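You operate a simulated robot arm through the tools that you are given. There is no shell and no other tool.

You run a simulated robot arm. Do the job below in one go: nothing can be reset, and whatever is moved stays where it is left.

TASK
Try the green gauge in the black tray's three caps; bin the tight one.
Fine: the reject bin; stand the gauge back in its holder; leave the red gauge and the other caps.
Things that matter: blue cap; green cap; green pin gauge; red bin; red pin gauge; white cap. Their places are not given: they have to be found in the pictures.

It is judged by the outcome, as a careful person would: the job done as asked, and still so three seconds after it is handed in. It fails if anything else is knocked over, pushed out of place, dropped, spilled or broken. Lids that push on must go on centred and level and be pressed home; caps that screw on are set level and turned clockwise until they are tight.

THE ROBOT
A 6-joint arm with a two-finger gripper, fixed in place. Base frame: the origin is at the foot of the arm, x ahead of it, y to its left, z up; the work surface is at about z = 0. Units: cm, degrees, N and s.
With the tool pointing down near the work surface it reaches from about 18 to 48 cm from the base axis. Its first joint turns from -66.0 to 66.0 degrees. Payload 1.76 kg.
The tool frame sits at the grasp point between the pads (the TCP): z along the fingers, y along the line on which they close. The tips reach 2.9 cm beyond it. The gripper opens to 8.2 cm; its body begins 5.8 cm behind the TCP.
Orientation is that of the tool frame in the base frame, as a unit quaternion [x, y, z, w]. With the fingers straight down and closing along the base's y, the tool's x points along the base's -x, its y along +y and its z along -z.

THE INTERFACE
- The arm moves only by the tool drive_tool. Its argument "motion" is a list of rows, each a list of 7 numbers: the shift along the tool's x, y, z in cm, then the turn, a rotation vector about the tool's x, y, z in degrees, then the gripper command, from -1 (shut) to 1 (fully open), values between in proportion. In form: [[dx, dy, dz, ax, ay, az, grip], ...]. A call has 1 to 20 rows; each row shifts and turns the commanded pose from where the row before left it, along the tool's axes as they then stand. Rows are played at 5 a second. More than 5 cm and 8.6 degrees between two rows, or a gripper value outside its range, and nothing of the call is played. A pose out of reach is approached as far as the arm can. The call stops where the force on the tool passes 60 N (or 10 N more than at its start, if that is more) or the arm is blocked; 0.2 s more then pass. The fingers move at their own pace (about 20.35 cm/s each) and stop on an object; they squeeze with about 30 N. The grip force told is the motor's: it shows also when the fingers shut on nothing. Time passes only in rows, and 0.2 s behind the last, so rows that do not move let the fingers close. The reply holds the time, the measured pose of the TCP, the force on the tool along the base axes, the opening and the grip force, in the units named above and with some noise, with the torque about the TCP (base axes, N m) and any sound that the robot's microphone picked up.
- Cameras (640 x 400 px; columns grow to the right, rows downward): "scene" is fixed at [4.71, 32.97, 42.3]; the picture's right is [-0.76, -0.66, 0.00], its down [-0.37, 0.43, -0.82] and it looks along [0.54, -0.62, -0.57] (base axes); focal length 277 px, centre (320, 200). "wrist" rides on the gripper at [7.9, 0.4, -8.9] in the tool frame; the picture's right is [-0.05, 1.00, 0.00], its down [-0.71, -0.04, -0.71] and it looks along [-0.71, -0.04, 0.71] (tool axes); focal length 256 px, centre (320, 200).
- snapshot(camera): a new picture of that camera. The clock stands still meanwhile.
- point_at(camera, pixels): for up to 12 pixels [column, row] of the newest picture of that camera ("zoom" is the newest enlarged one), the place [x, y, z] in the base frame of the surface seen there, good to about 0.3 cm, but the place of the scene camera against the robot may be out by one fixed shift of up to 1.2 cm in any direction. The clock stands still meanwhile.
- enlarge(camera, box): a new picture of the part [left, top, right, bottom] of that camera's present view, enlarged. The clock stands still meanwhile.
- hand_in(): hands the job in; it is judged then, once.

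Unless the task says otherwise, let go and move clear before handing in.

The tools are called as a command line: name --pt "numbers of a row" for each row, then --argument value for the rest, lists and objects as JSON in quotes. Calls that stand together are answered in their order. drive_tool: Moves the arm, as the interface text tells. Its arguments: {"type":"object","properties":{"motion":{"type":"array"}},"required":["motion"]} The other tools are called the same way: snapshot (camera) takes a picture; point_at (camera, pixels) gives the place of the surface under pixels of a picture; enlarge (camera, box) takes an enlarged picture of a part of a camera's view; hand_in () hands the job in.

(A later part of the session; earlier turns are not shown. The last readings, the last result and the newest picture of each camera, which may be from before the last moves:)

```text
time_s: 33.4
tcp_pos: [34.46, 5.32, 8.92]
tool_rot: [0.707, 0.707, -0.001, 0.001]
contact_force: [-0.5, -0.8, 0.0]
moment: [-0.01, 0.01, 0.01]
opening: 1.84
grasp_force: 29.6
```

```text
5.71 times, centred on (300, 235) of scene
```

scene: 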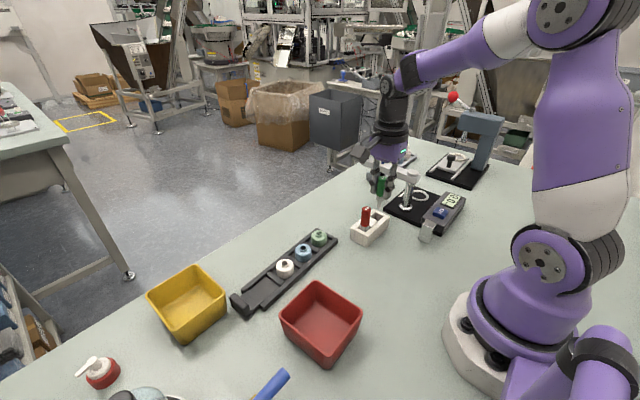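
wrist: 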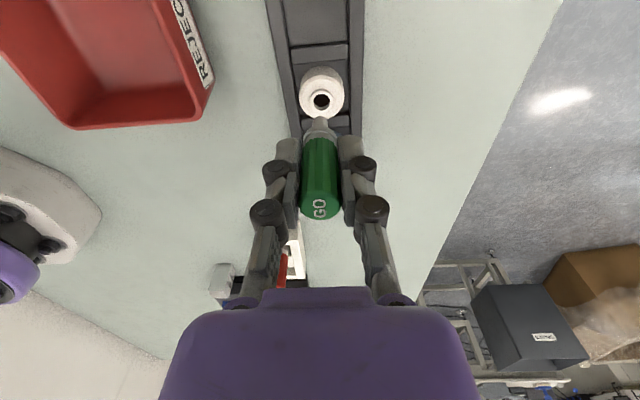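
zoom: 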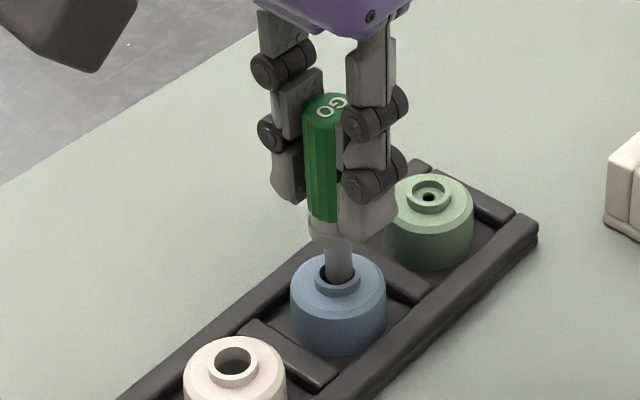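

The pin is entering the blue bore freely too. I'll trim +0.04 cm in x and go on down in small steps.

drive_tool --pt "0 0.04 0.1 0 0 0 -1" --pt "0 0 0.1 0 0 0 -1" --pt "0 0 0.1 0 0 0 -1" --pt "0 0 0.1 0 0 0 -1" --pt "0 0 0 0 0 0 -1"

drive_tool --pt "0 0 0.1 0 0 0 -1" --pt "0 0 0.1 0 0 0 -1" --pt "0 0 0.1 0 0 0 -1" --pt "0 0 0 0 0 0 -1"

drive_tool --pt "0 0 0.1 0 0 0 -1" --pt "0 0 0.1 0 0 0 -1" --pt "0 0 0 0 0 0 -1"

drive_tool --pt "0 0 0.1 0 0 0 -1" --pt "0 0 0.1 0 0 0 -1" --pt "0 0 0 0 0 0 -1"

enlarge --camera "scene" --box '[260, 200, 340, 270]'

enlarge --camera "wrist" --box '[280, 80, 360, 150]'

```text
time_s: 34.6
tcp_pos: [34.62, 5.45, 8.53]
tool_rot: [0.707, 0.708, 0.0, 0.0]
contact_force: [0.2, 0.4, -1.4]
moment: [0.0, 0.01, 0.01]
opening: 1.83
grasp_force: 30.4
```

```text
time_s: 35.6
tcp_pos: [34.58, 5.4, 8.3]
tool_rot: [0.707, 0.707, 0.0, 0.0]
contact_force: [0.9, -0.6, -1.5]
moment: [-0.01, -0.01, -0.06]
opening: 1.82
grasp_force: 29.5
```

```text
time_s: 36.4
tcp_pos: [34.51, 5.39, 7.93]
tool_rot: [0.707, 0.707, 0.0, 0.0]
contact_force: [-0.8, 0.2, -0.8]
moment: [0.01, -0.01, 0.0]
opening: 1.8
grasp_force: 30.5
```

```text
time_s: 37.2
tcp_pos: [34.48, 5.36, 7.83]
tool_rot: [0.707, 0.707, -0.001, 0.0]
contact_force: [0.1, 1.5, -0.3]
moment: [-0.02, 0.0, 0.01]
opening: 1.78
grasp_force: 30.4
```

```text
5.71 times, centred on (300, 235) of scene
```

zoom: 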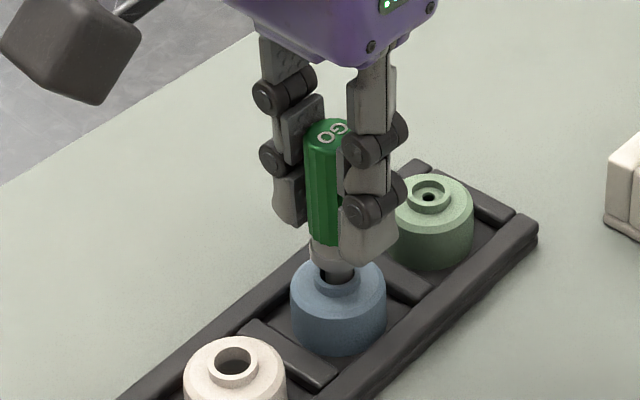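

```text
5.71 times, centred on (320, 115) of wrist
```

zoom: 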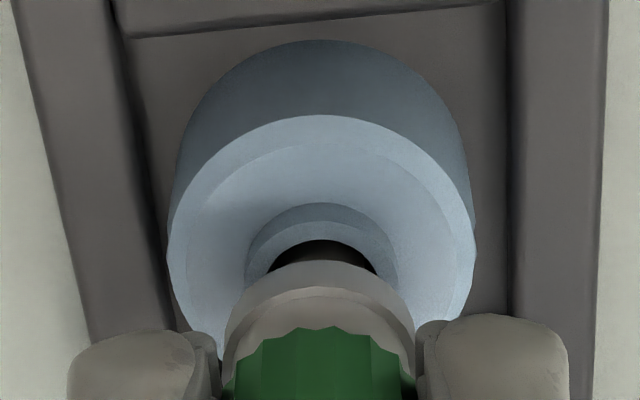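

Blue took the pin to TCP z≈7.8 with no resistance; I'll go the last 0.2 cm to see it bottom as white did.

drive_tool --pt "0 0 0.1 0 0 0 -1" --pt "0 0 0 0 0 0 -1"

drive_tool --pt "0 0 0.1 0 0 0 -1" --pt "0 0 0 0 0 0 -1"

```text
time_s: 37.8
tcp_pos: [34.47, 5.28, 7.73]
tool_rot: [0.707, 0.707, 0.001, 0.0]
contact_force: [-0.8, -0.2, -0.5]
moment: [-0.01, -0.01, 0.02]
opening: 1.81
grasp_force: 29.7
```

```text
time_s: 38.4
tcp_pos: [34.58, 5.29, 7.67]
tool_rot: [0.707, 0.707, 0.001, 0.001]
contact_force: [-0.3, -0.2, 4.9]
moment: [-0.01, 0.0, -0.01]
opening: 1.85
grasp_force: 29.6
```

Blue bottomed at the same depth (z≈7.67, 5 N), so it fits as white did. I'll withdraw and go over to the green cap.

drive_tool --pt "0 0 -0.3 0 0 0 -1" --pt "0 0 -0.5 0 0 0 -1" --pt "0 0 -0.7 0 0 0 -1" --pt "0 0 -0.7 0 0 0 -1" --pt "0 0 -0.8 0 0 0 -1" --pt "0 0 -1.2 0 0 0 -1" --pt "0 0 0 0 0 0 -1" --pt "-2.63 0.17 0 0 0 0 -1" --pt "-2.63 0.17 0 0 0 0 -1" --pt "0 0 0 0 0 0 -1" --pt "0 0 1 0 0 0 -1" --pt "0 0 0.6 0 0 0 -1" --pt "0 0 0 0 0 0 -1" --pt "0 0 0 0 0 0 -1"

enlarge --camera "wrist" --box '[280, 80, 360, 150]'

enlarge --camera "scene" --box '[270, 190, 350, 260]'

```text
time_s: 41.4
tcp_pos: [34.84, 0.14, 10.22]
tool_rot: [0.707, 0.707, 0.0, 0.0]
contact_force: [-0.3, -0.1, -0.5]
moment: [-0.02, 0.0, 0.01]
opening: 1.77
grasp_force: 30.0
```

```text
5.71 times, centred on (320, 115) of wrist
```

zoom: 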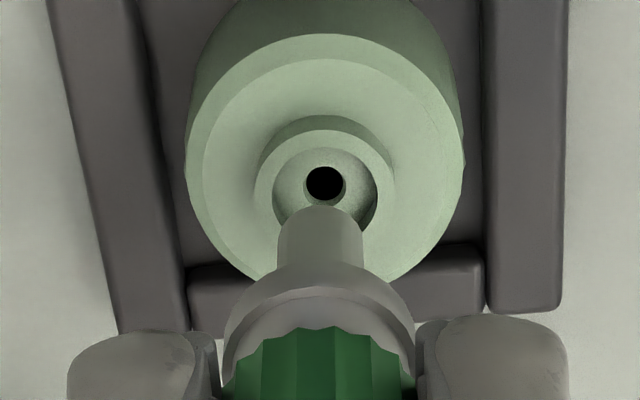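

```text
5.71 times, centred on (310, 225) of scene
```

zoom: 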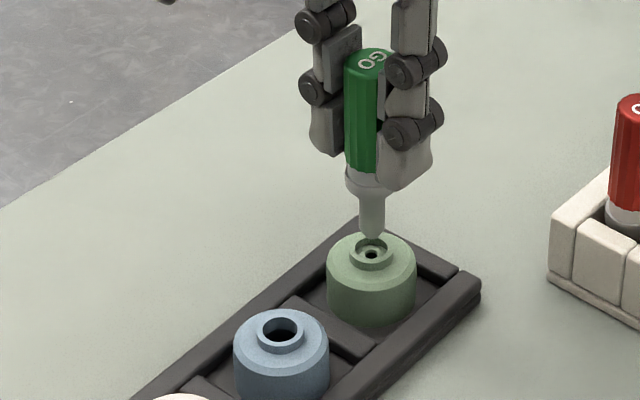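

The green cap's mouth (columns 273–378) has a step with a small hole inside. I'll trim +0.05 cm x, -0.07 cm y and descend in small steps with force checks.

drive_tool --pt "-0.07 0.05 0 0 0 0 -1" --pt "0 0 0.2 0 0 0 -1" --pt "0 0 0.2 0 0 0 -1" --pt "0 0 0.2 0 0 0 -1" --pt "0 0 0 0 0 0 -1"

drive_tool --pt "0 0 0.1 0 0 0 -1" --pt "0 0 0.1 0 0 0 -1" --pt "0 0 0 0 0 0 -1"

drive_tool --pt "0 0 0.1 0 0 0 -1" --pt "0 0 0 0 0 0 -1"

enlarge --camera "wrist" --box '[280, 80, 360, 150]'

enlarge --camera "scene" --box '[270, 190, 350, 260]'

```text
time_s: 42.6
tcp_pos: [34.75, -0.01, 9.58]
tool_rot: [0.707, 0.707, -0.001, 0.0]
contact_force: [0.2, -0.4, -1.0]
moment: [-0.02, 0.04, 0.0]
opening: 1.79
grasp_force: 30.2
```

```text
time_s: 43.4
tcp_pos: [34.86, 0.07, 9.5]
tool_rot: [0.707, 0.707, -0.001, 0.0]
contact_force: [-0.8, -0.2, -0.5]
moment: [0.01, -0.03, -0.03]
opening: 1.81
grasp_force: 29.9
```

```text
time_s: 44.0
tcp_pos: [34.74, 0.11, 9.38]
tool_rot: [0.707, 0.707, 0.0, 0.0]
contact_force: [-0.2, 0.2, -0.7]
moment: [0.05, -0.03, 0.01]
opening: 1.82
grasp_force: 30.0
```

```text
5.71 times, centred on (320, 115) of wrist
```

zoom: 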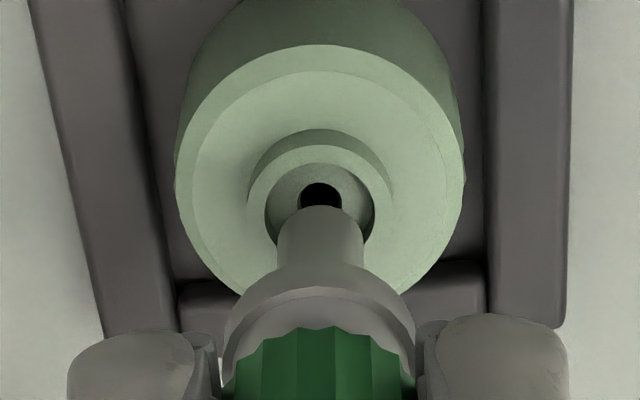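

```text
5.71 times, centred on (310, 225) of scene
```

zoom: 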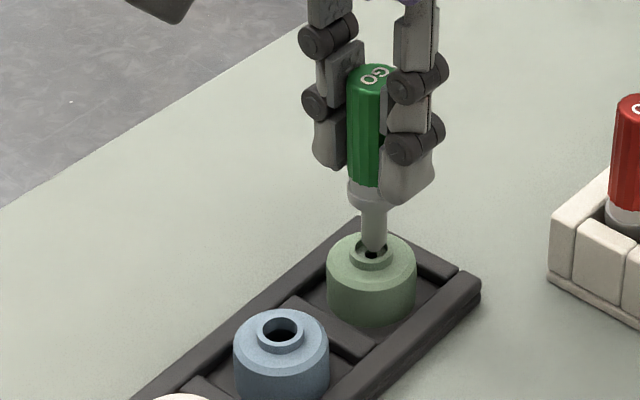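

The tip is at the green cap's mouth without contact; the scene zoom shows it slightly right ((374) vs (371)), so I'll trim +0.05 cm in y and continue in 0.1 cm steps.

drive_tool --pt "0.05 0 0.1 0 0 0 -1" --pt "0 0 0 0 0 0 -1"

drive_tool --pt "0 0 0.1 0 0 0 -1" --pt "0 0 0 0 0 0 -1"

drive_tool --pt "0 0 0.1 0 0 0 -1" --pt "0 0 0 0 0 0 -1"

enlarge --camera "wrist" --box '[280, 80, 360, 150]'

enlarge --camera "scene" --box '[270, 190, 350, 260]'

```text
time_s: 44.6
tcp_pos: [34.98, 0.03, 9.32]
tool_rot: [0.707, 0.707, -0.001, 0.0]
contact_force: [0.2, 0.2, -0.4]
moment: [0.02, -0.01, -0.03]
opening: 1.8
grasp_force: 29.7
```

```text
time_s: 45.2
tcp_pos: [34.97, 0.17, 9.19]
tool_rot: [0.707, 0.707, -0.001, 0.0]
contact_force: [-0.3, -0.3, -1.2]
moment: [-0.04, 0.01, 0.0]
opening: 1.79
grasp_force: 29.7
```

```text
time_s: 45.8
tcp_pos: [34.93, 0.18, 9.07]
tool_rot: [0.707, 0.707, 0.0, 0.0]
contact_force: [-0.1, 0.5, 2.3]
moment: [0.01, -0.02, 0.03]
opening: 1.83
grasp_force: 29.8
```

```text
5.71 times, centred on (320, 115) of wrist
```

zoom: 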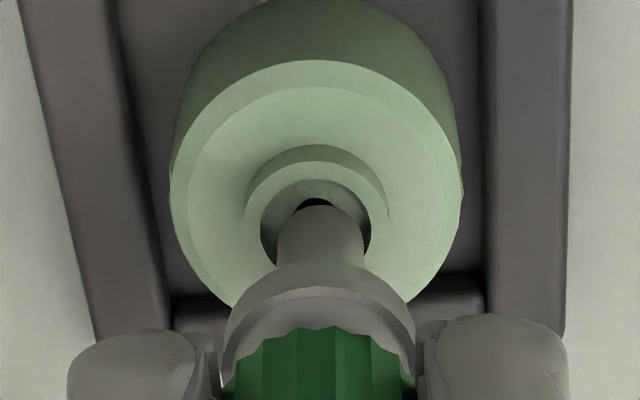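

```text
5.71 times, centred on (310, 225) of scene
```

zoom: 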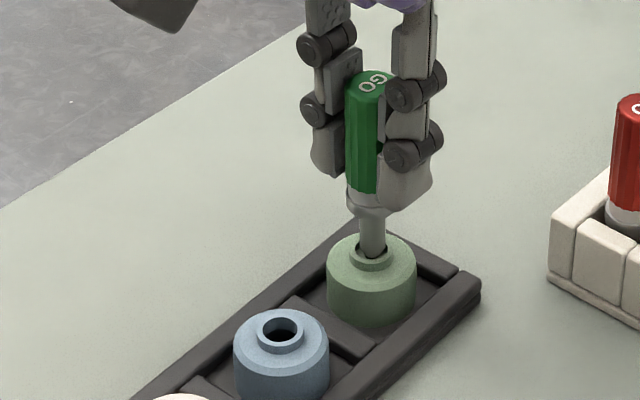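

At z≈9.07 the green cap already pushes back (+2.3 N), about 1.4 cm higher than where the others bottomed. One more 0.1 cm step to confirm it won't pass.

drive_tool --pt "0 0 0.1 0 0 0 -1" --pt "0 0 0 0 0 0 -1"

drive_tool --pt "0 -0.04 0.05 0 0 0 -1" --pt "0 0 0 0 0 0 -1"

```text
time_s: 46.4
tcp_pos: [34.93, 0.11, 9.0]
tool_rot: [0.708, 0.707, 0.001, 0.0]
contact_force: [-0.5, -0.2, 10.1]
moment: [-0.01, 0.06, -0.02]
opening: 1.79
grasp_force: 30.0
```

```text
time_s: 47.0
tcp_pos: [34.81, -0.04, 9.02]
tool_rot: [0.707, 0.707, 0.001, 0.001]
contact_force: [1.0, 0.4, 17.9]
moment: [0.0, -0.05, 0.02]
opening: 1.81
grasp_force: 30.3
```

Force climbed to 18 N with no further travel: the green cap is the tight one. I'll withdraw, raise clear and carry the gauge back over its holder.

drive_tool --pt "0 0 -0.3 0 0 0 -1" --pt "0 0 -0.5 0 0 0 -1" --pt "0 0 -0.8 0 0 0 -1" --pt "0 0 -1.2 0 0 0 -1" --pt "0 0 -1.8 0 0 0 -1" --pt "0 0 -1.8 0 0 0 -1" --pt "0 0 -1.6 0 0 0 -1" --pt "0 0 0 0 0 0 -1" --pt "-3.12 -1.59 0 0 0 0 -1" --pt "-3.12 -1.59 0 0 0 0 -1" --pt "-3.12 -1.59 0 0 0 0 -1" --pt "-3.11 -1.58 0 0 0 0 -1" --pt "0 0 0 0 0 0 -1" --pt "0 0 2 0 0 0 -1" --pt "0 0 2 0 0 0 -1" --pt "0 0 0 0 0 0 -1" --pt "0 0 0 0 0 0 -1"

snapshot --camera "wrist"

enlarge --camera "wrist" --box '[260, 0, 380, 150]'

enlarge --camera "scene" --box '[270, 170, 420, 290]'

```text
time_s: 50.6
tcp_pos: [28.61, -12.46, 12.77]
tool_rot: [0.707, 0.707, 0.0, 0.0]
contact_force: [-0.4, -0.6, 0.2]
moment: [-0.02, 0.01, 0.02]
opening: 1.81
grasp_force: 30.0
```

```text
taken
```

wrist: 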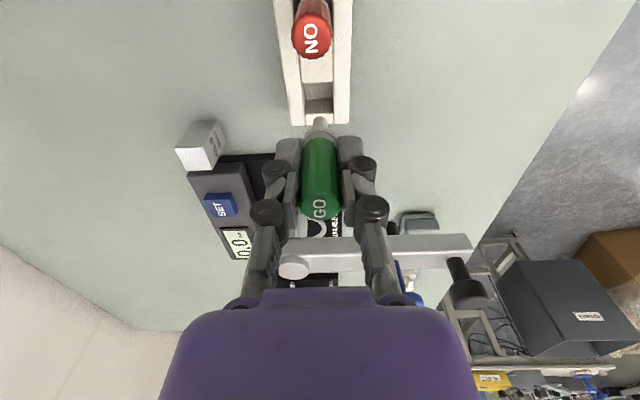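

```text
2.67 times, centred on (320, 75) of wrist
```

zoom: 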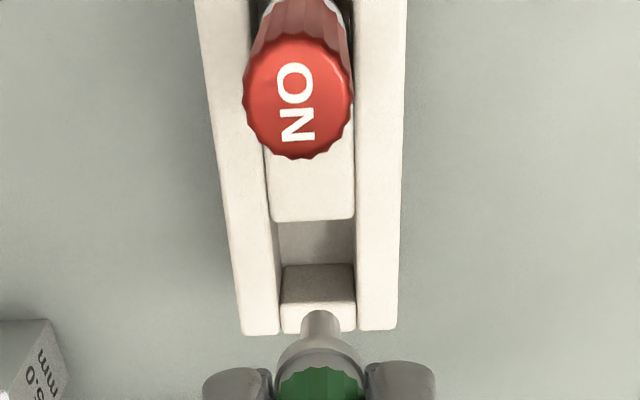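

```text
3.33 times, centred on (345, 230) of scene
```

zoom: 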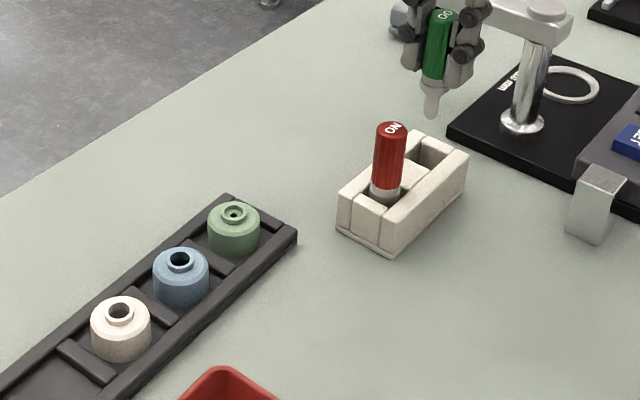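

The pocket in the holder is empty and centred at about (28.5,-12.41) by the wrist zoom (edges columns 278–356, rows 220–303). I'll take a closer look and a still reading before lowering.

enlarge --camera "wrist" --box '[290, 70, 350, 130]'

drive_tool --pt "0 0 0 0 0 0 -1"

drive_tool --pt "0 0 0 0 0 0 -1"

drive_tool --pt "0 0 0 0 0 0 -1"

```text
6.67 times, centred on (320, 100) of wrist
```

zoom: 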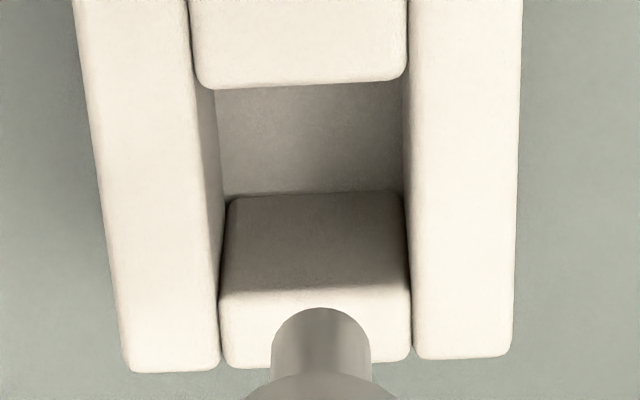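

```text
time_s: 51.0
tcp_pos: [28.58, -12.48, 12.83]
tool_rot: [0.707, 0.707, 0.0, 0.0]
contact_force: [-0.3, -0.8, -0.9]
moment: [0.03, 0.01, -0.01]
opening: 1.78
grasp_force: 29.6
```

```text
time_s: 51.4
tcp_pos: [28.64, -12.38, 12.76]
tool_rot: [0.707, 0.707, 0.0, 0.0]
contact_force: [0.1, 0.2, 0.0]
moment: [-0.02, 0.02, 0.01]
opening: 1.8
grasp_force: 30.1
```

```text
time_s: 51.8
tcp_pos: [28.65, -12.45, 12.77]
tool_rot: [0.707, 0.707, 0.0, 0.001]
contact_force: [0.1, 0.4, -0.8]
moment: [0.0, 0.05, 0.03]
opening: 1.79
grasp_force: 29.8
```

The pocket's centre is about 0.13 cm toward -x of the pin, y is right. I'll shift that and lower until the tip is just above the rim, then check.

drive_tool --pt "0.02 -0.13 0 0 0 0 -1" --pt "0 0 1 0 0 0 -1" --pt "0 0 1 0 0 0 -1" --pt "0 0 0.5 0 0 0 -1" --pt "0 0 0 0 0 0 -1" --pt "0 0 0 0 0 0 -1"

enlarge --camera "wrist" --box '[280, 70, 360, 150]'

enlarge --camera "scene" --box '[340, 170, 420, 250]'

```text
time_s: 53.2
tcp_pos: [28.33, -12.37, 10.4]
tool_rot: [0.707, 0.707, 0.0, -0.001]
contact_force: [-0.2, -0.7, -0.8]
moment: [0.01, 0.02, 0.01]
opening: 1.81
grasp_force: 30.1
```

```text
5.00 times, centred on (320, 110) of wrist
```

zoom: 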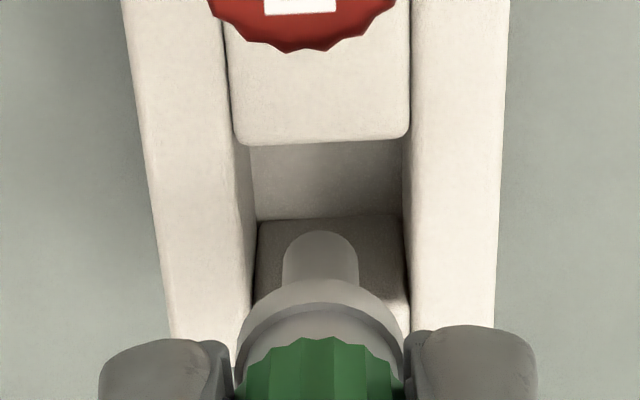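

```text
5.00 times, centred on (380, 210) of scene
```

zoom: 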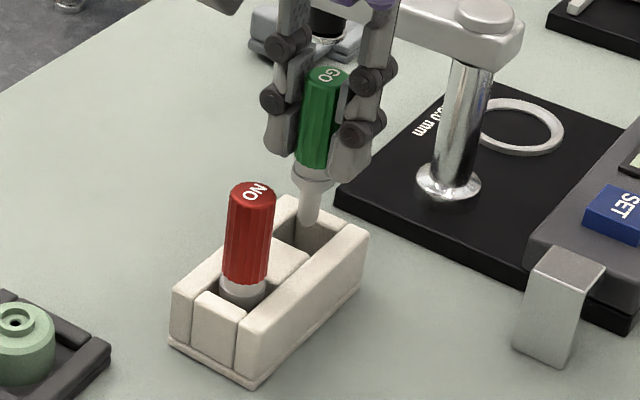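

The tip is over the pocket and centred to within about 0.05 cm. I'll lower further in steps, watching for force when the collar enters.

drive_tool --pt "0 0.04 0.4 0 0 0 -1" --pt "0 0 0.4 0 0 0 -1" --pt "0 0 0.4 0 0 0 -1" --pt "0 0 0.4 0 0 0 -1" --pt "0 0 0.4 0 0 0 -1" --pt "0 0 0 0 0 0 -1" --pt "0 0 0 0 0 0 -1"

enlarge --camera "wrist" --box '[280, 70, 360, 150]'

enlarge --camera "scene" --box '[340, 170, 420, 250]'

```text
time_s: 54.8
tcp_pos: [28.5, -12.28, 8.4]
tool_rot: [0.707, 0.707, 0.0, 0.0]
contact_force: [0.6, 0.8, -1.1]
moment: [-0.01, 0.02, 0.02]
opening: 1.79
grasp_force: 30.1
```

```text
5.00 times, centred on (320, 110) of wrist
```

zoom: 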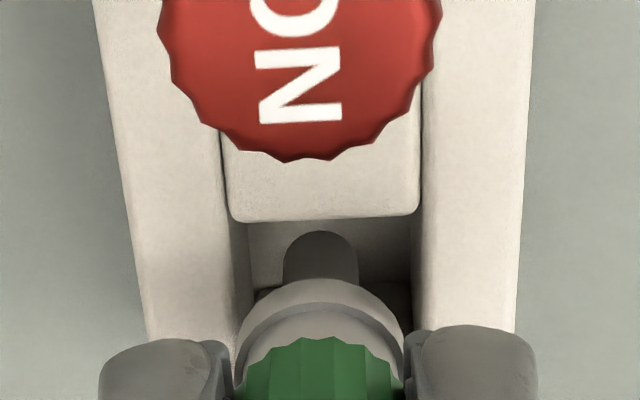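

```text
5.00 times, centred on (380, 210) of scene
```

zoom: 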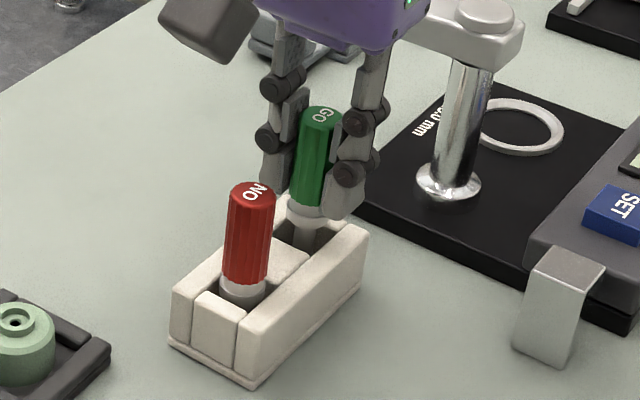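

Still free (no force), pin column 320 against a pocket centre of about 324. I'll trim +0.04 cm in x and go on down in smaller steps.

drive_tool --pt "0 0.04 0.2 0 0 0 -1" --pt "0 0 0.2 0 0 0 -1" --pt "0 0 0.2 0 0 0 -1" --pt "0 0 0 0 0 0 -1"

drive_tool --pt "0 0 0.1 0 0 0 -1" --pt "0 0 0.1 0 0 0 -1" --pt "0 0 0.1 0 0 0 -1" --pt "0 0 0 0 0 0 -1"

drive_tool --pt "0 0 0.1 0 0 0 -1" --pt "0 0 0.1 0 0 0 -1" --pt "0 0 0 0 0 0 -1"

enlarge --camera "wrist" --box '[260, 80, 380, 220]'

enlarge --camera "scene" --box '[340, 170, 420, 250]'

```text
time_s: 55.8
tcp_pos: [28.44, -12.35, 7.96]
tool_rot: [0.707, 0.707, 0.0, 0.002]
contact_force: [0.1, 0.6, 0.1]
moment: [0.01, 0.0, 0.02]
opening: 1.79
grasp_force: 29.9
```

```text
time_s: 56.8
tcp_pos: [28.49, -12.31, 7.42]
tool_rot: [0.707, 0.707, 0.0, 0.0]
contact_force: [-0.2, -0.6, 0.0]
moment: [-0.02, 0.02, 0.0]
opening: 1.8
grasp_force: 29.8
```

```text
time_s: 57.6
tcp_pos: [28.44, -12.36, 7.36]
tool_rot: [0.707, 0.707, 0.0, 0.0]
contact_force: [-0.1, -0.5, -0.7]
moment: [-0.01, -0.01, -0.01]
opening: 1.82
grasp_force: 30.2
```

```text
2.86 times, centred on (320, 150) of wrist
```

zoom: 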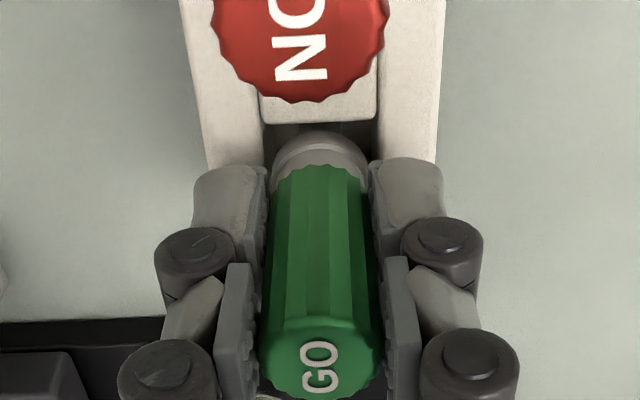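

```text
5.00 times, centred on (380, 210) of scene
```

zoom: 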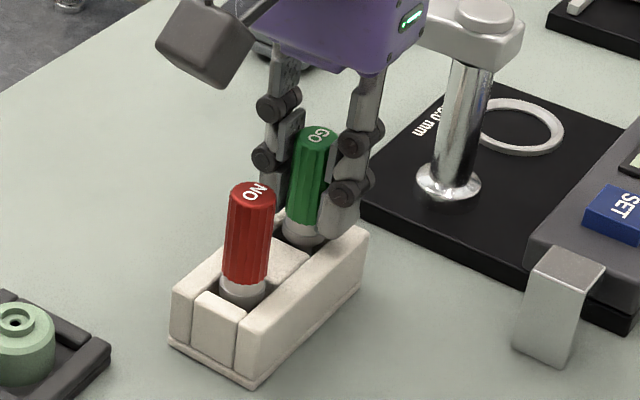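

The collar is entering the pocket with no force at z≈7.35. I'll lower the last few millimetres until it just touches the floor.

drive_tool --pt "0 0 0.1 0 0 0 -1" --pt "0 0 0 0 0 0 -1"

drive_tool --pt "0 0 0.1 0 0 0 -1" --pt "0 0 0 0 0 0 -1"

drive_tool --pt "0 0 0.06 0 0 0 -1" --pt "0 0 0 0 0 0 -1"

```text
time_s: 58.2
tcp_pos: [28.55, -12.32, 7.21]
tool_rot: [0.707, 0.707, 0.0, 0.0]
contact_force: [0.1, -0.9, -0.5]
moment: [0.0, 0.02, -0.01]
opening: 1.84
grasp_force: 30.2
```

```text
time_s: 58.8
tcp_pos: [28.55, -12.37, 7.21]
tool_rot: [0.707, 0.708, 0.0, -0.001]
contact_force: [1.1, 0.4, -0.9]
moment: [-0.02, 0.02, 0.02]
opening: 1.84
grasp_force: 29.8
```

```text
time_s: 59.4
tcp_pos: [28.43, -12.43, 7.19]
tool_rot: [0.707, 0.707, -0.001, 0.0]
contact_force: [-0.3, 0.0, 0.4]
moment: [-0.03, -0.01, -0.02]
opening: 1.81
grasp_force: 30.2
```

Nearly down (z≈7.1–7.2, force still about nil). A couple more tiny steps until I feel the floor.

drive_tool --pt "0 0 0.06 0 0 0 -1" --pt "0 0 0 0 0 0 -1"

drive_tool --pt "0 0 0.06 0 0 0 -1" --pt "0 0 0 0 0 0 -1"

drive_tool --pt "0 0 0 0 0 0 -1"

```text
time_s: 60.0
tcp_pos: [28.53, -12.36, 7.07]
tool_rot: [0.707, 0.707, 0.001, 0.0]
contact_force: [0.5, -0.3, -1.4]
moment: [0.01, -0.01, 0.0]
opening: 1.78
grasp_force: 30.5
```

```text
time_s: 60.6
tcp_pos: [28.55, -12.23, 7.12]
tool_rot: [0.707, 0.708, -0.001, 0.0]
contact_force: [-2.2, 1.7, 11.7]
moment: [0.09, 0.1, -0.02]
opening: 1.81
grasp_force: 30.2
```

```text
time_s: 61.0
tcp_pos: [28.54, -12.31, 7.01]
tool_rot: [0.707, 0.707, 0.001, 0.001]
contact_force: [-1.7, 1.4, 13.4]
moment: [0.08, 0.05, -0.01]
opening: 1.82
grasp_force: 30.3
```

The floor is felt at z≈7.03 (13 N), the same height it was picked from. I'll ease off 0.06 cm, and check the picture before releasing.

drive_tool --pt "0 0 -0.06 0 0 0 -1" --pt "0 0 0 0 0 0 -1"

enlarge --camera "wrist" --box '[260, 80, 380, 220]'

enlarge --camera "scene" --box '[340, 170, 420, 250]'

```text
time_s: 61.6
tcp_pos: [28.48, -12.29, 6.98]
tool_rot: [0.707, 0.707, 0.0, 0.001]
contact_force: [1.3, -0.7, 4.0]
moment: [-0.01, -0.09, 0.02]
opening: 1.81
grasp_force: 29.9
```

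```text
2.86 times, centred on (320, 150) of wrist
```

zoom: 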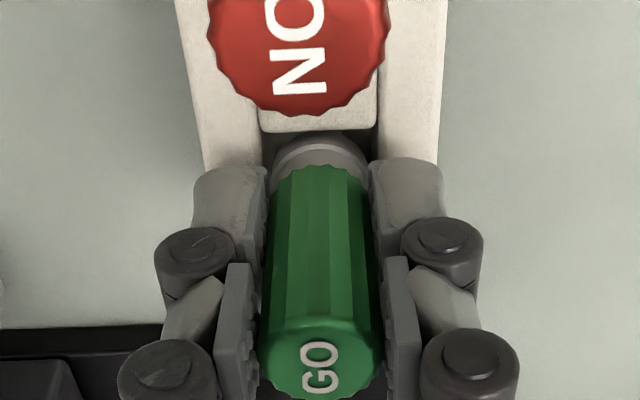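

```text
5.00 times, centred on (380, 210) of scene
```

zoom: 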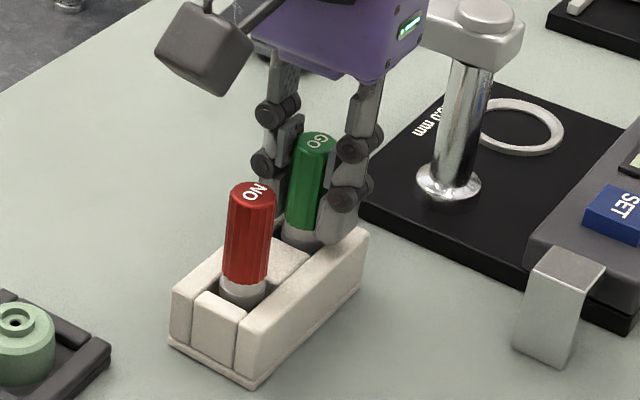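

The gauge stands in its pocket as before. I'll open the fingers gradually, then rise straight up.

drive_tool --pt "0 0 0 0 0 0 -0.58" --pt "0 0 0 0 0 0 -0.55" --pt "0 0 0 0 0 0 -0.52" --pt "0 0 0 0 0 0 -0.48" --pt "0 0 0 0 0 0 -0.4" --pt "0 0 0 0 0 0 -0.25" --pt "0 0 0 0 0 0 -0.1" --pt "0 0 0 0 0 0 0.1" --pt "0 0 0 0 0 0 0.1"

enlarge --camera "wrist" --box '[240, 80, 400, 220]'

enlarge --camera "scene" --box '[340, 170, 420, 250]'

```text
time_s: 63.6
tcp_pos: [28.43, -12.23, 7.0]
tool_rot: [0.707, 0.707, -0.001, 0.0]
contact_force: [0.2, 0.3, -0.5]
moment: [0.0, 0.04, 0.01]
opening: 4.54
grasp_force: 0.0
```

```text
2.86 times, centred on (320, 150) of wrist
```

zoom: 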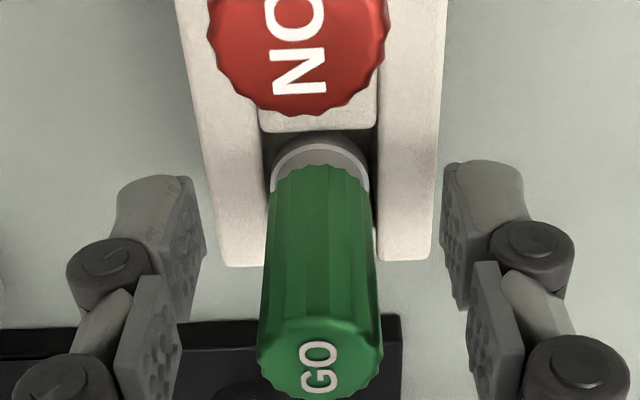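

```text
5.00 times, centred on (380, 210) of scene
```

zoom: 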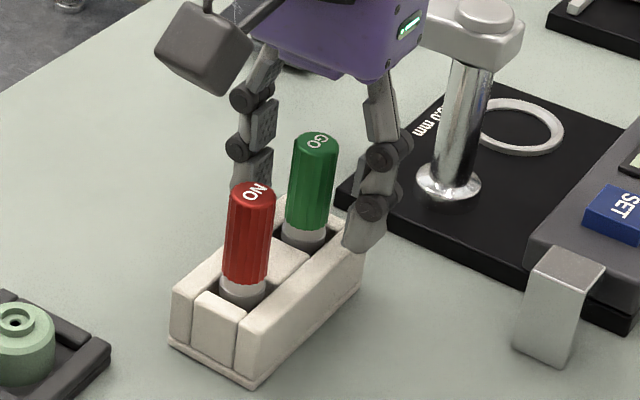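

The green gauge stands free and upright in its pocket, red untouched. I'll rise straight up and go look at the green cap and the tray rails for gripping.

drive_tool --pt "0 0 -1 0 0 0 0.1" --pt "0 0 -1.5 0 0 0 0.1" --pt "0 0 -2 0 0 0 0.1" --pt "0 0 -2.5 0 0 0 0.1" --pt "0 0 0 0 0 0 0.3" --pt "4 2.1 0 0 0 0 0.5" --pt "4 2.1 0 0 0 0 0.5" --pt "4 2.1 0 0 0 0 0.5" --pt "3.5 0 0 0 0 0 0.5" --pt "3.0 0 0 0 0 0 0.5" --pt "0 0 0 0 0 0 0.5" --pt "0 0 0 0 0 0 0.5"

snapshot --camera "wrist"

enlarge --camera "wrist" --box '[260, 110, 380, 230]'

snapshot --camera "scene"

```text
time_s: 66.2
tcp_pos: [34.91, 6.21, 14.02]
tool_rot: [0.707, 0.708, 0.001, 0.0]
contact_force: [0.5, 0.6, 0.0]
moment: [0.01, -0.02, 0.0]
opening: 6.14
grasp_force: 0.1
```

```text
taken
```

wrist: 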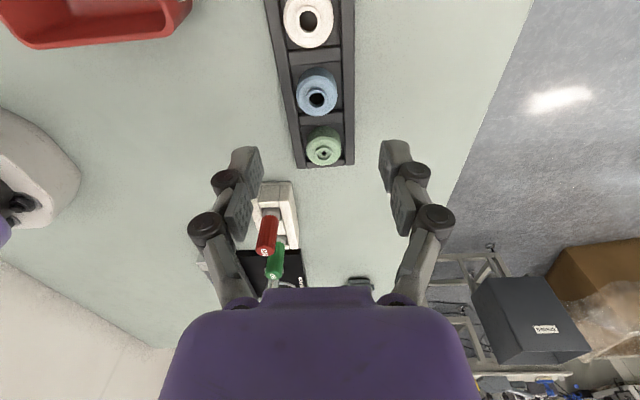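

```text
3.33 times, centred on (320, 170) of wrist
```

zoom: 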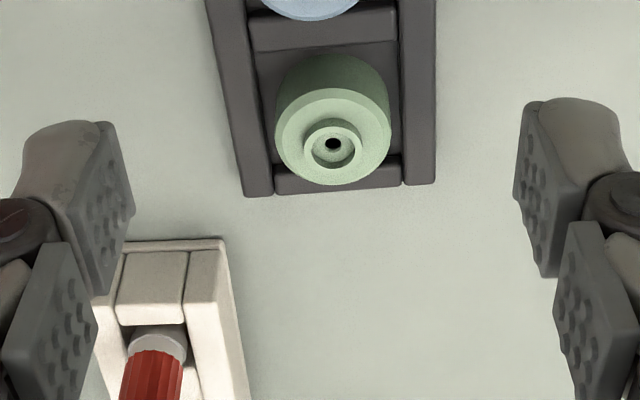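

```text
taken
```

scene: 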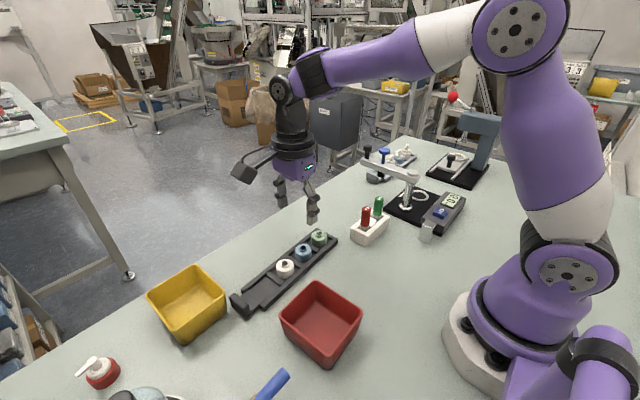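

I can see the green cap in its pocket with rails on both sides (zoom columns 245 and 418). I'll measure rail and cap heights.

point_at --camera "zoom" --pixels '[[242, 120], [420, 120], [257, 185], [415, 178], [325, 30], [340, 183], [332, 100], [295, 140], [372, 140], [332, 70], [330, 125], [290, 65]]'

enlarge --camera "scene" --box '[280, 215, 350, 275]'

```text
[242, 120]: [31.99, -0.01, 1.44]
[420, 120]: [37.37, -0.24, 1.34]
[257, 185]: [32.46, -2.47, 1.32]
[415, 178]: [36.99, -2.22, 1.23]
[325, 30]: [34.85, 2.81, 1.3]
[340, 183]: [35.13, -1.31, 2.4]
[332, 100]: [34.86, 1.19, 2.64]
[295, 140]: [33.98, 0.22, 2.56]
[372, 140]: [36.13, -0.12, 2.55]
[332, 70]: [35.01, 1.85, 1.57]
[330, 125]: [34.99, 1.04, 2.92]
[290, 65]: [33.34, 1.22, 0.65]
```

```text
6.67 times, centred on (315, 245) of scene
```

zoom: 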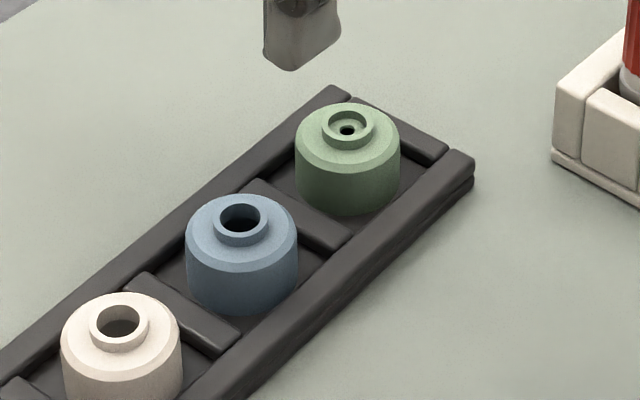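

Rails and dividers top out at z≈1.35, the cap's body spans z≈0.6–2.5 with its centre at about (34.88, 0.07). I'll go over it with a 5.6 cm opening and down to z≈7 to check alignment before gripping with tips just above the rails.

drive_tool --pt "-3.07 -0.01 0 0 0 0 0.36" --pt "-3.07 -0.01 0 0 0 0 0.36" --pt "0 0 2 0 0 0 0.36" --pt "0 0 2 0 0 0 0.36" --pt "0 0 2 0 0 0 0.36" --pt "0 0 1 0 0 0 0.36" --pt "0 0 0 0 0 0 0.36" --pt "0 0 0 0 0 0 0.36" --pt "0 0 0 0 0 0 0.36"

snapshot --camera "wrist"

enlarge --camera "wrist" --box '[240, 70, 400, 190]'

enlarge --camera "scene" --box '[270, 190, 370, 270]'

```text
time_s: 68.2
tcp_pos: [34.6, 0.01, 7.02]
tool_rot: [0.707, 0.707, 0.0, 0.0]
contact_force: [0.3, 0.6, -0.3]
moment: [0.01, 0.01, -0.06]
opening: 5.58
grasp_force: 0.0
```

```text
taken
```

wrist: 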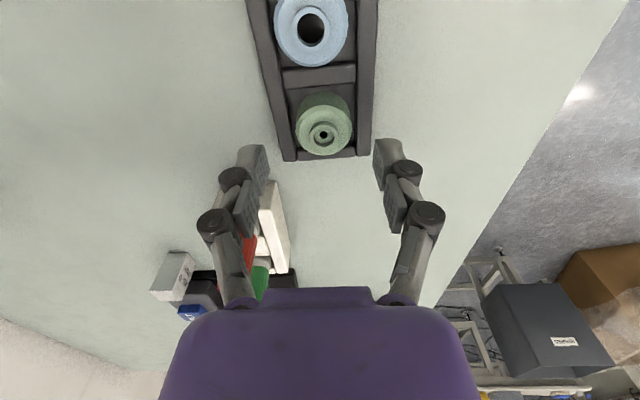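

```text
3.33 times, centred on (320, 130) of wrist
```

zoom: 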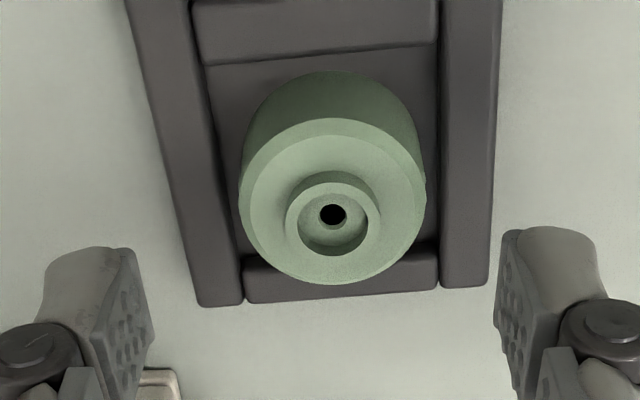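

```text
5.00 times, centred on (320, 230) of scene
```

zoom: 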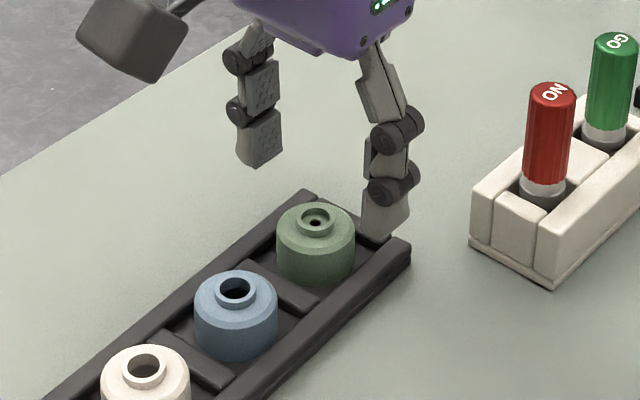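

The cap's centre sits at zoom (332,217), so I'm about 0.22 cm short in x and 0.17 cm short in y. I'll correct that, drop to z≈5.5 and check again.

drive_tool --pt "0.17 0.22 0 0 0 0 0.36" --pt "0 0 0.8 0 0 0 0.36" --pt "0 0 0.7 0 0 0 0.36" --pt "0 0 0 0 0 0 0.36" --pt "0 0 0 0 0 0 0.36" --pt "0 0 0 0 0 0 0.36"

enlarge --camera "wrist" --box '[240, 70, 400, 190]'

enlarge --camera "scene" --box '[270, 190, 370, 270]'

```text
time_s: 69.6
tcp_pos: [34.83, 0.2, 5.56]
tool_rot: [0.707, 0.707, 0.001, 0.0]
contact_force: [0.2, -0.2, 0.3]
moment: [0.0, -0.04, 0.02]
opening: 5.56
grasp_force: 0.0
```

```text
3.33 times, centred on (320, 130) of wrist
```

zoom: 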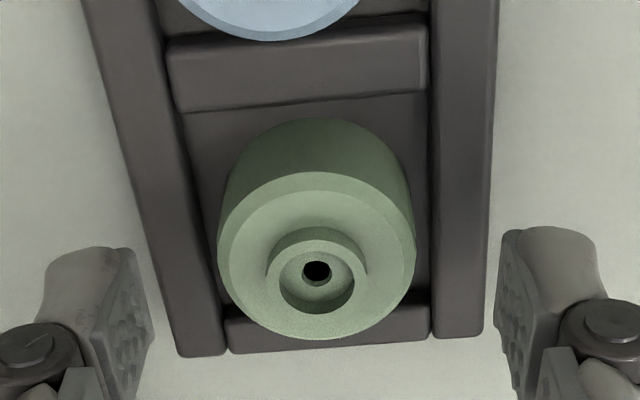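

```text
5.00 times, centred on (320, 230) of scene
```

zoom: 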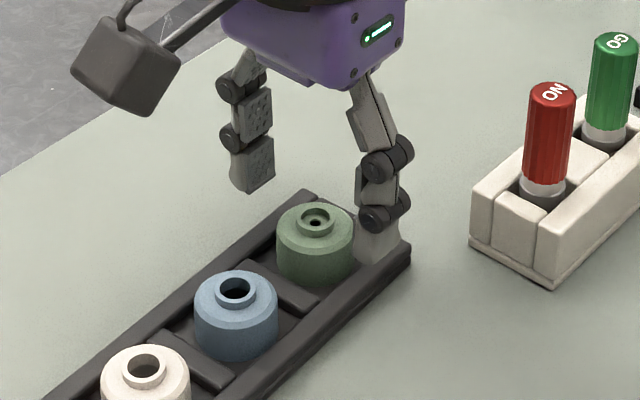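

Well centred now (cap column 316, fingers 320). I'll trim -0.05 cm in x and lower to z≈4.5 so the tips stop just above the rails.

drive_tool --pt "0 -0.05 0.4 0 0 0 0.36" --pt "0 0 0.3 0 0 0 0.2" --pt "0 0 0.2 0 0 0 0.1" --pt "0 0 0.1 0 0 0 0.1" --pt "0 0 0 0 0 0 0.1" --pt "0 0 0 0 0 0 0.1"

enlarge --camera "wrist" --box '[240, 90, 400, 210]'

enlarge --camera "scene" --box '[270, 190, 370, 270]'

```text
time_s: 71.0
tcp_pos: [34.82, 0.19, 4.42]
tool_rot: [0.707, 0.707, -0.001, 0.001]
contact_force: [0.2, -0.2, -0.6]
moment: [-0.01, 0.03, -0.02]
opening: 4.5
grasp_force: 0.1
```

```text
3.33 times, centred on (320, 150) of wrist
```

zoom: 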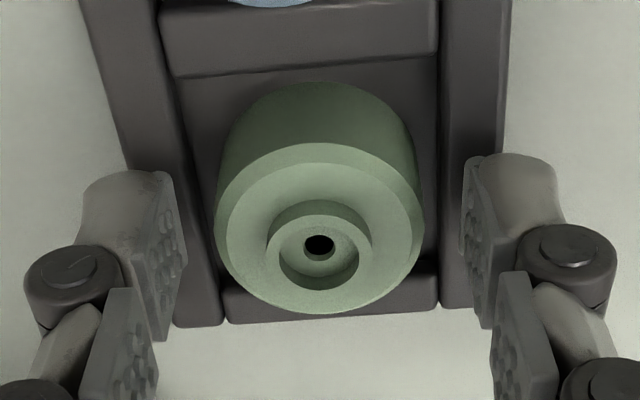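

```text
5.00 times, centred on (320, 230) of scene
```

zoom: 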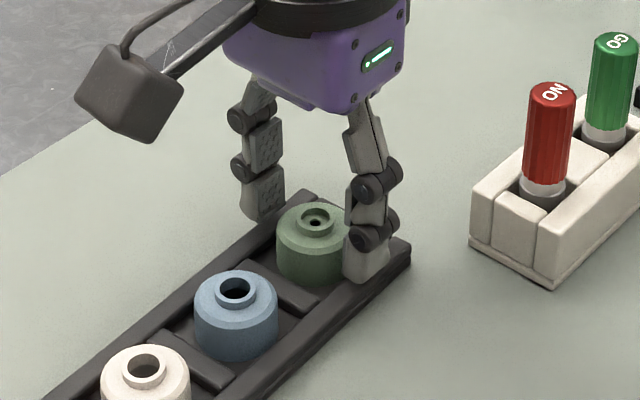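

Tips straddle the cap above the rails with no contact. I'll lower 0.08 cm more and close slowly.

drive_tool --pt "0.03 0 0.08 0 0 0 0.1" --pt "0 0 0 0 0 0 0" --pt "0 0 0 0 0 0 -0.08" --pt "0 0 0 0 0 0 -0.13" --pt "0 0 0 0 0 0 -0.18" --pt "0 0 0 0 0 0 -0.25" --pt "0 0 0 0 0 0 -0.5" --pt "0 0 0 0 0 0 -1" --pt "0 0 0 0 0 0 -1"

enlarge --camera "wrist" --box '[240, 90, 400, 210]'

enlarge --camera "scene" --box '[270, 190, 370, 270]'

```text
time_s: 73.0
tcp_pos: [34.92, 0.1, 4.37]
tool_rot: [0.707, 0.707, 0.0, 0.001]
contact_force: [1.0, -0.5, 0.1]
moment: [-0.03, 0.0, 0.01]
opening: 2.99
grasp_force: 9.7
```

```text
3.33 times, centred on (320, 150) of wrist
```

zoom: 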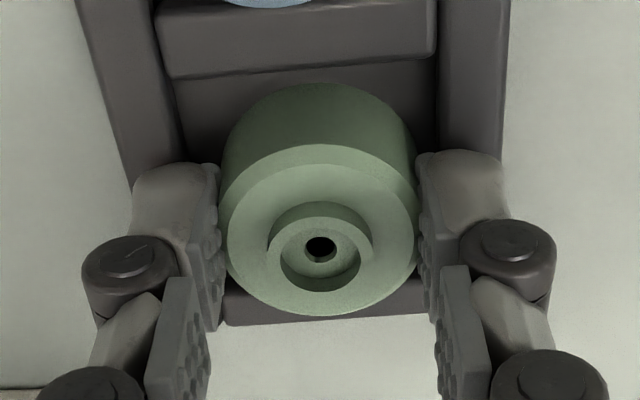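

```text
5.00 times, centred on (320, 230) of scene
```

zoom: 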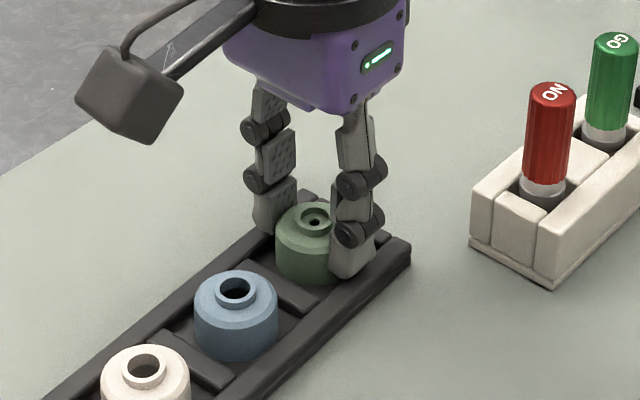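

The fingers are on the cap at about 3.0 cm, force 9.7 N and perhaps still building. I'll wait a moment and read again.

drive_tool --pt "0 0 0 0 0 0 -1" --pt "0 0 0 0 0 0 -1"

```text
time_s: 73.6
tcp_pos: [34.9, 0.22, 4.46]
tool_rot: [0.706, 0.708, 0.0, 0.0]
contact_force: [-0.2, -0.1, 0.9]
moment: [-0.02, 0.01, 0.0]
opening: 2.99
grasp_force: 9.4
```

Grip steady at 9.4 N on a 2.99 cm width. I'll lift slowly by 0.6 cm and check whether the cap comes along.

drive_tool --pt "0 0 -0.1 0 0 0 -1" --pt "0 0 -0.1 0 0 0 -1" --pt "0 0 -0.1 0 0 0 -1" --pt "0 0 -0.1 0 0 0 -1" --pt "0 0 -0.2 0 0 0 -1" --pt "0 0 0 0 0 0 -1"

enlarge --camera "wrist" --box '[240, 90, 400, 210]'

enlarge --camera "scene" --box '[270, 190, 370, 270]'

```text
time_s: 75.0
tcp_pos: [34.84, 0.32, 4.97]
tool_rot: [0.707, 0.707, 0.0, 0.0]
contact_force: [-0.1, -0.1, -0.2]
moment: [0.02, 0.0, -0.05]
opening: 3.02
grasp_force: 10.1
```

```text
3.33 times, centred on (320, 150) of wrist
```

zoom: 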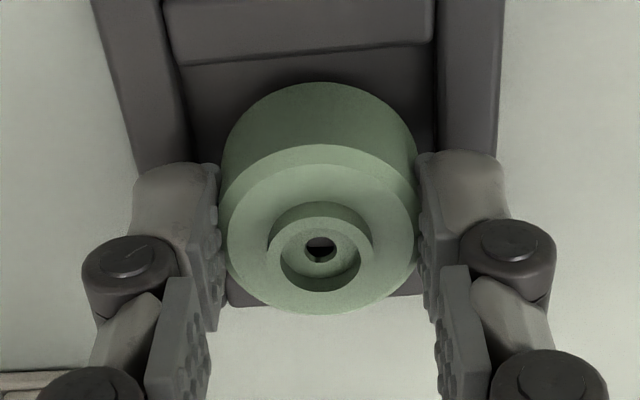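

```text
5.00 times, centred on (320, 230) of scene
```

zoom: 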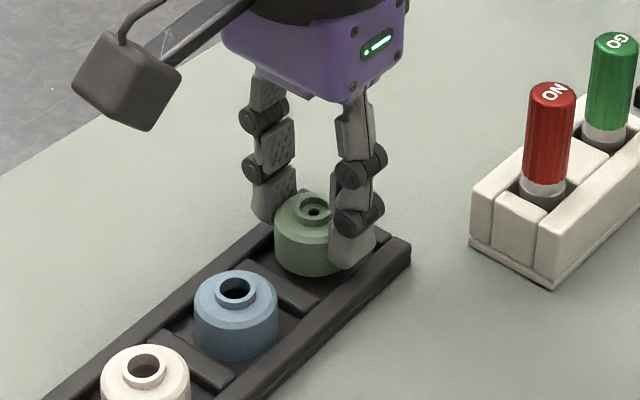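

The cap came up with the fingers (same place in the wrist view, tray fallen away). I'll lift gently to z≈11 and check it's still held.

drive_tool --pt "0 0 -0.4 0 0 0 -1" --pt "0 0 -0.7 0 0 0 -1" --pt "0 0 -1 0 0 0 -1" --pt "0 0 -1 0 0 0 -1" --pt "0 0 -1 0 0 0 -1" --pt "0 0 -1 0 0 0 -1" --pt "0 0 -0.7 0 0 0 -1" --pt "0 0 -0.3 0 0 0 -1" --pt "0 0 0 0 0 0 -1"

enlarge --camera "wrist" --box '[240, 90, 400, 210]'

enlarge --camera "scene" --box '[260, 170, 380, 270]'

```text
time_s: 77.0
tcp_pos: [34.85, 0.17, 11.15]
tool_rot: [0.707, 0.707, 0.0, 0.0]
contact_force: [-0.8, -0.1, 0.5]
moment: [0.0, 0.03, -0.02]
opening: 3.0
grasp_force: 10.3
```

```text
3.33 times, centred on (320, 150) of wrist
```

zoom: 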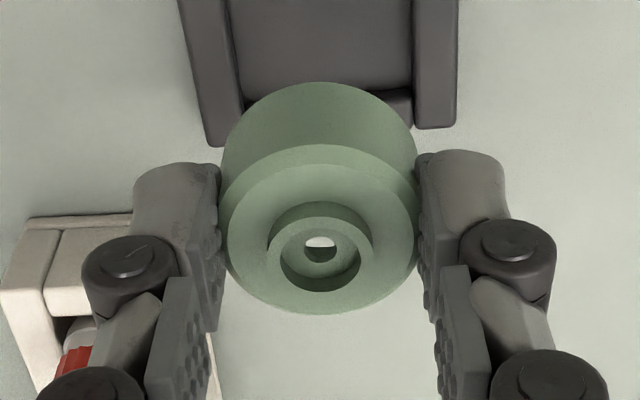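

```text
4.00 times, centred on (320, 220) of scene
```

zoom: 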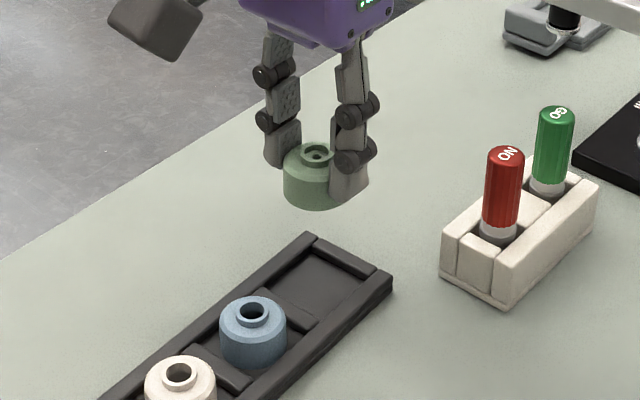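

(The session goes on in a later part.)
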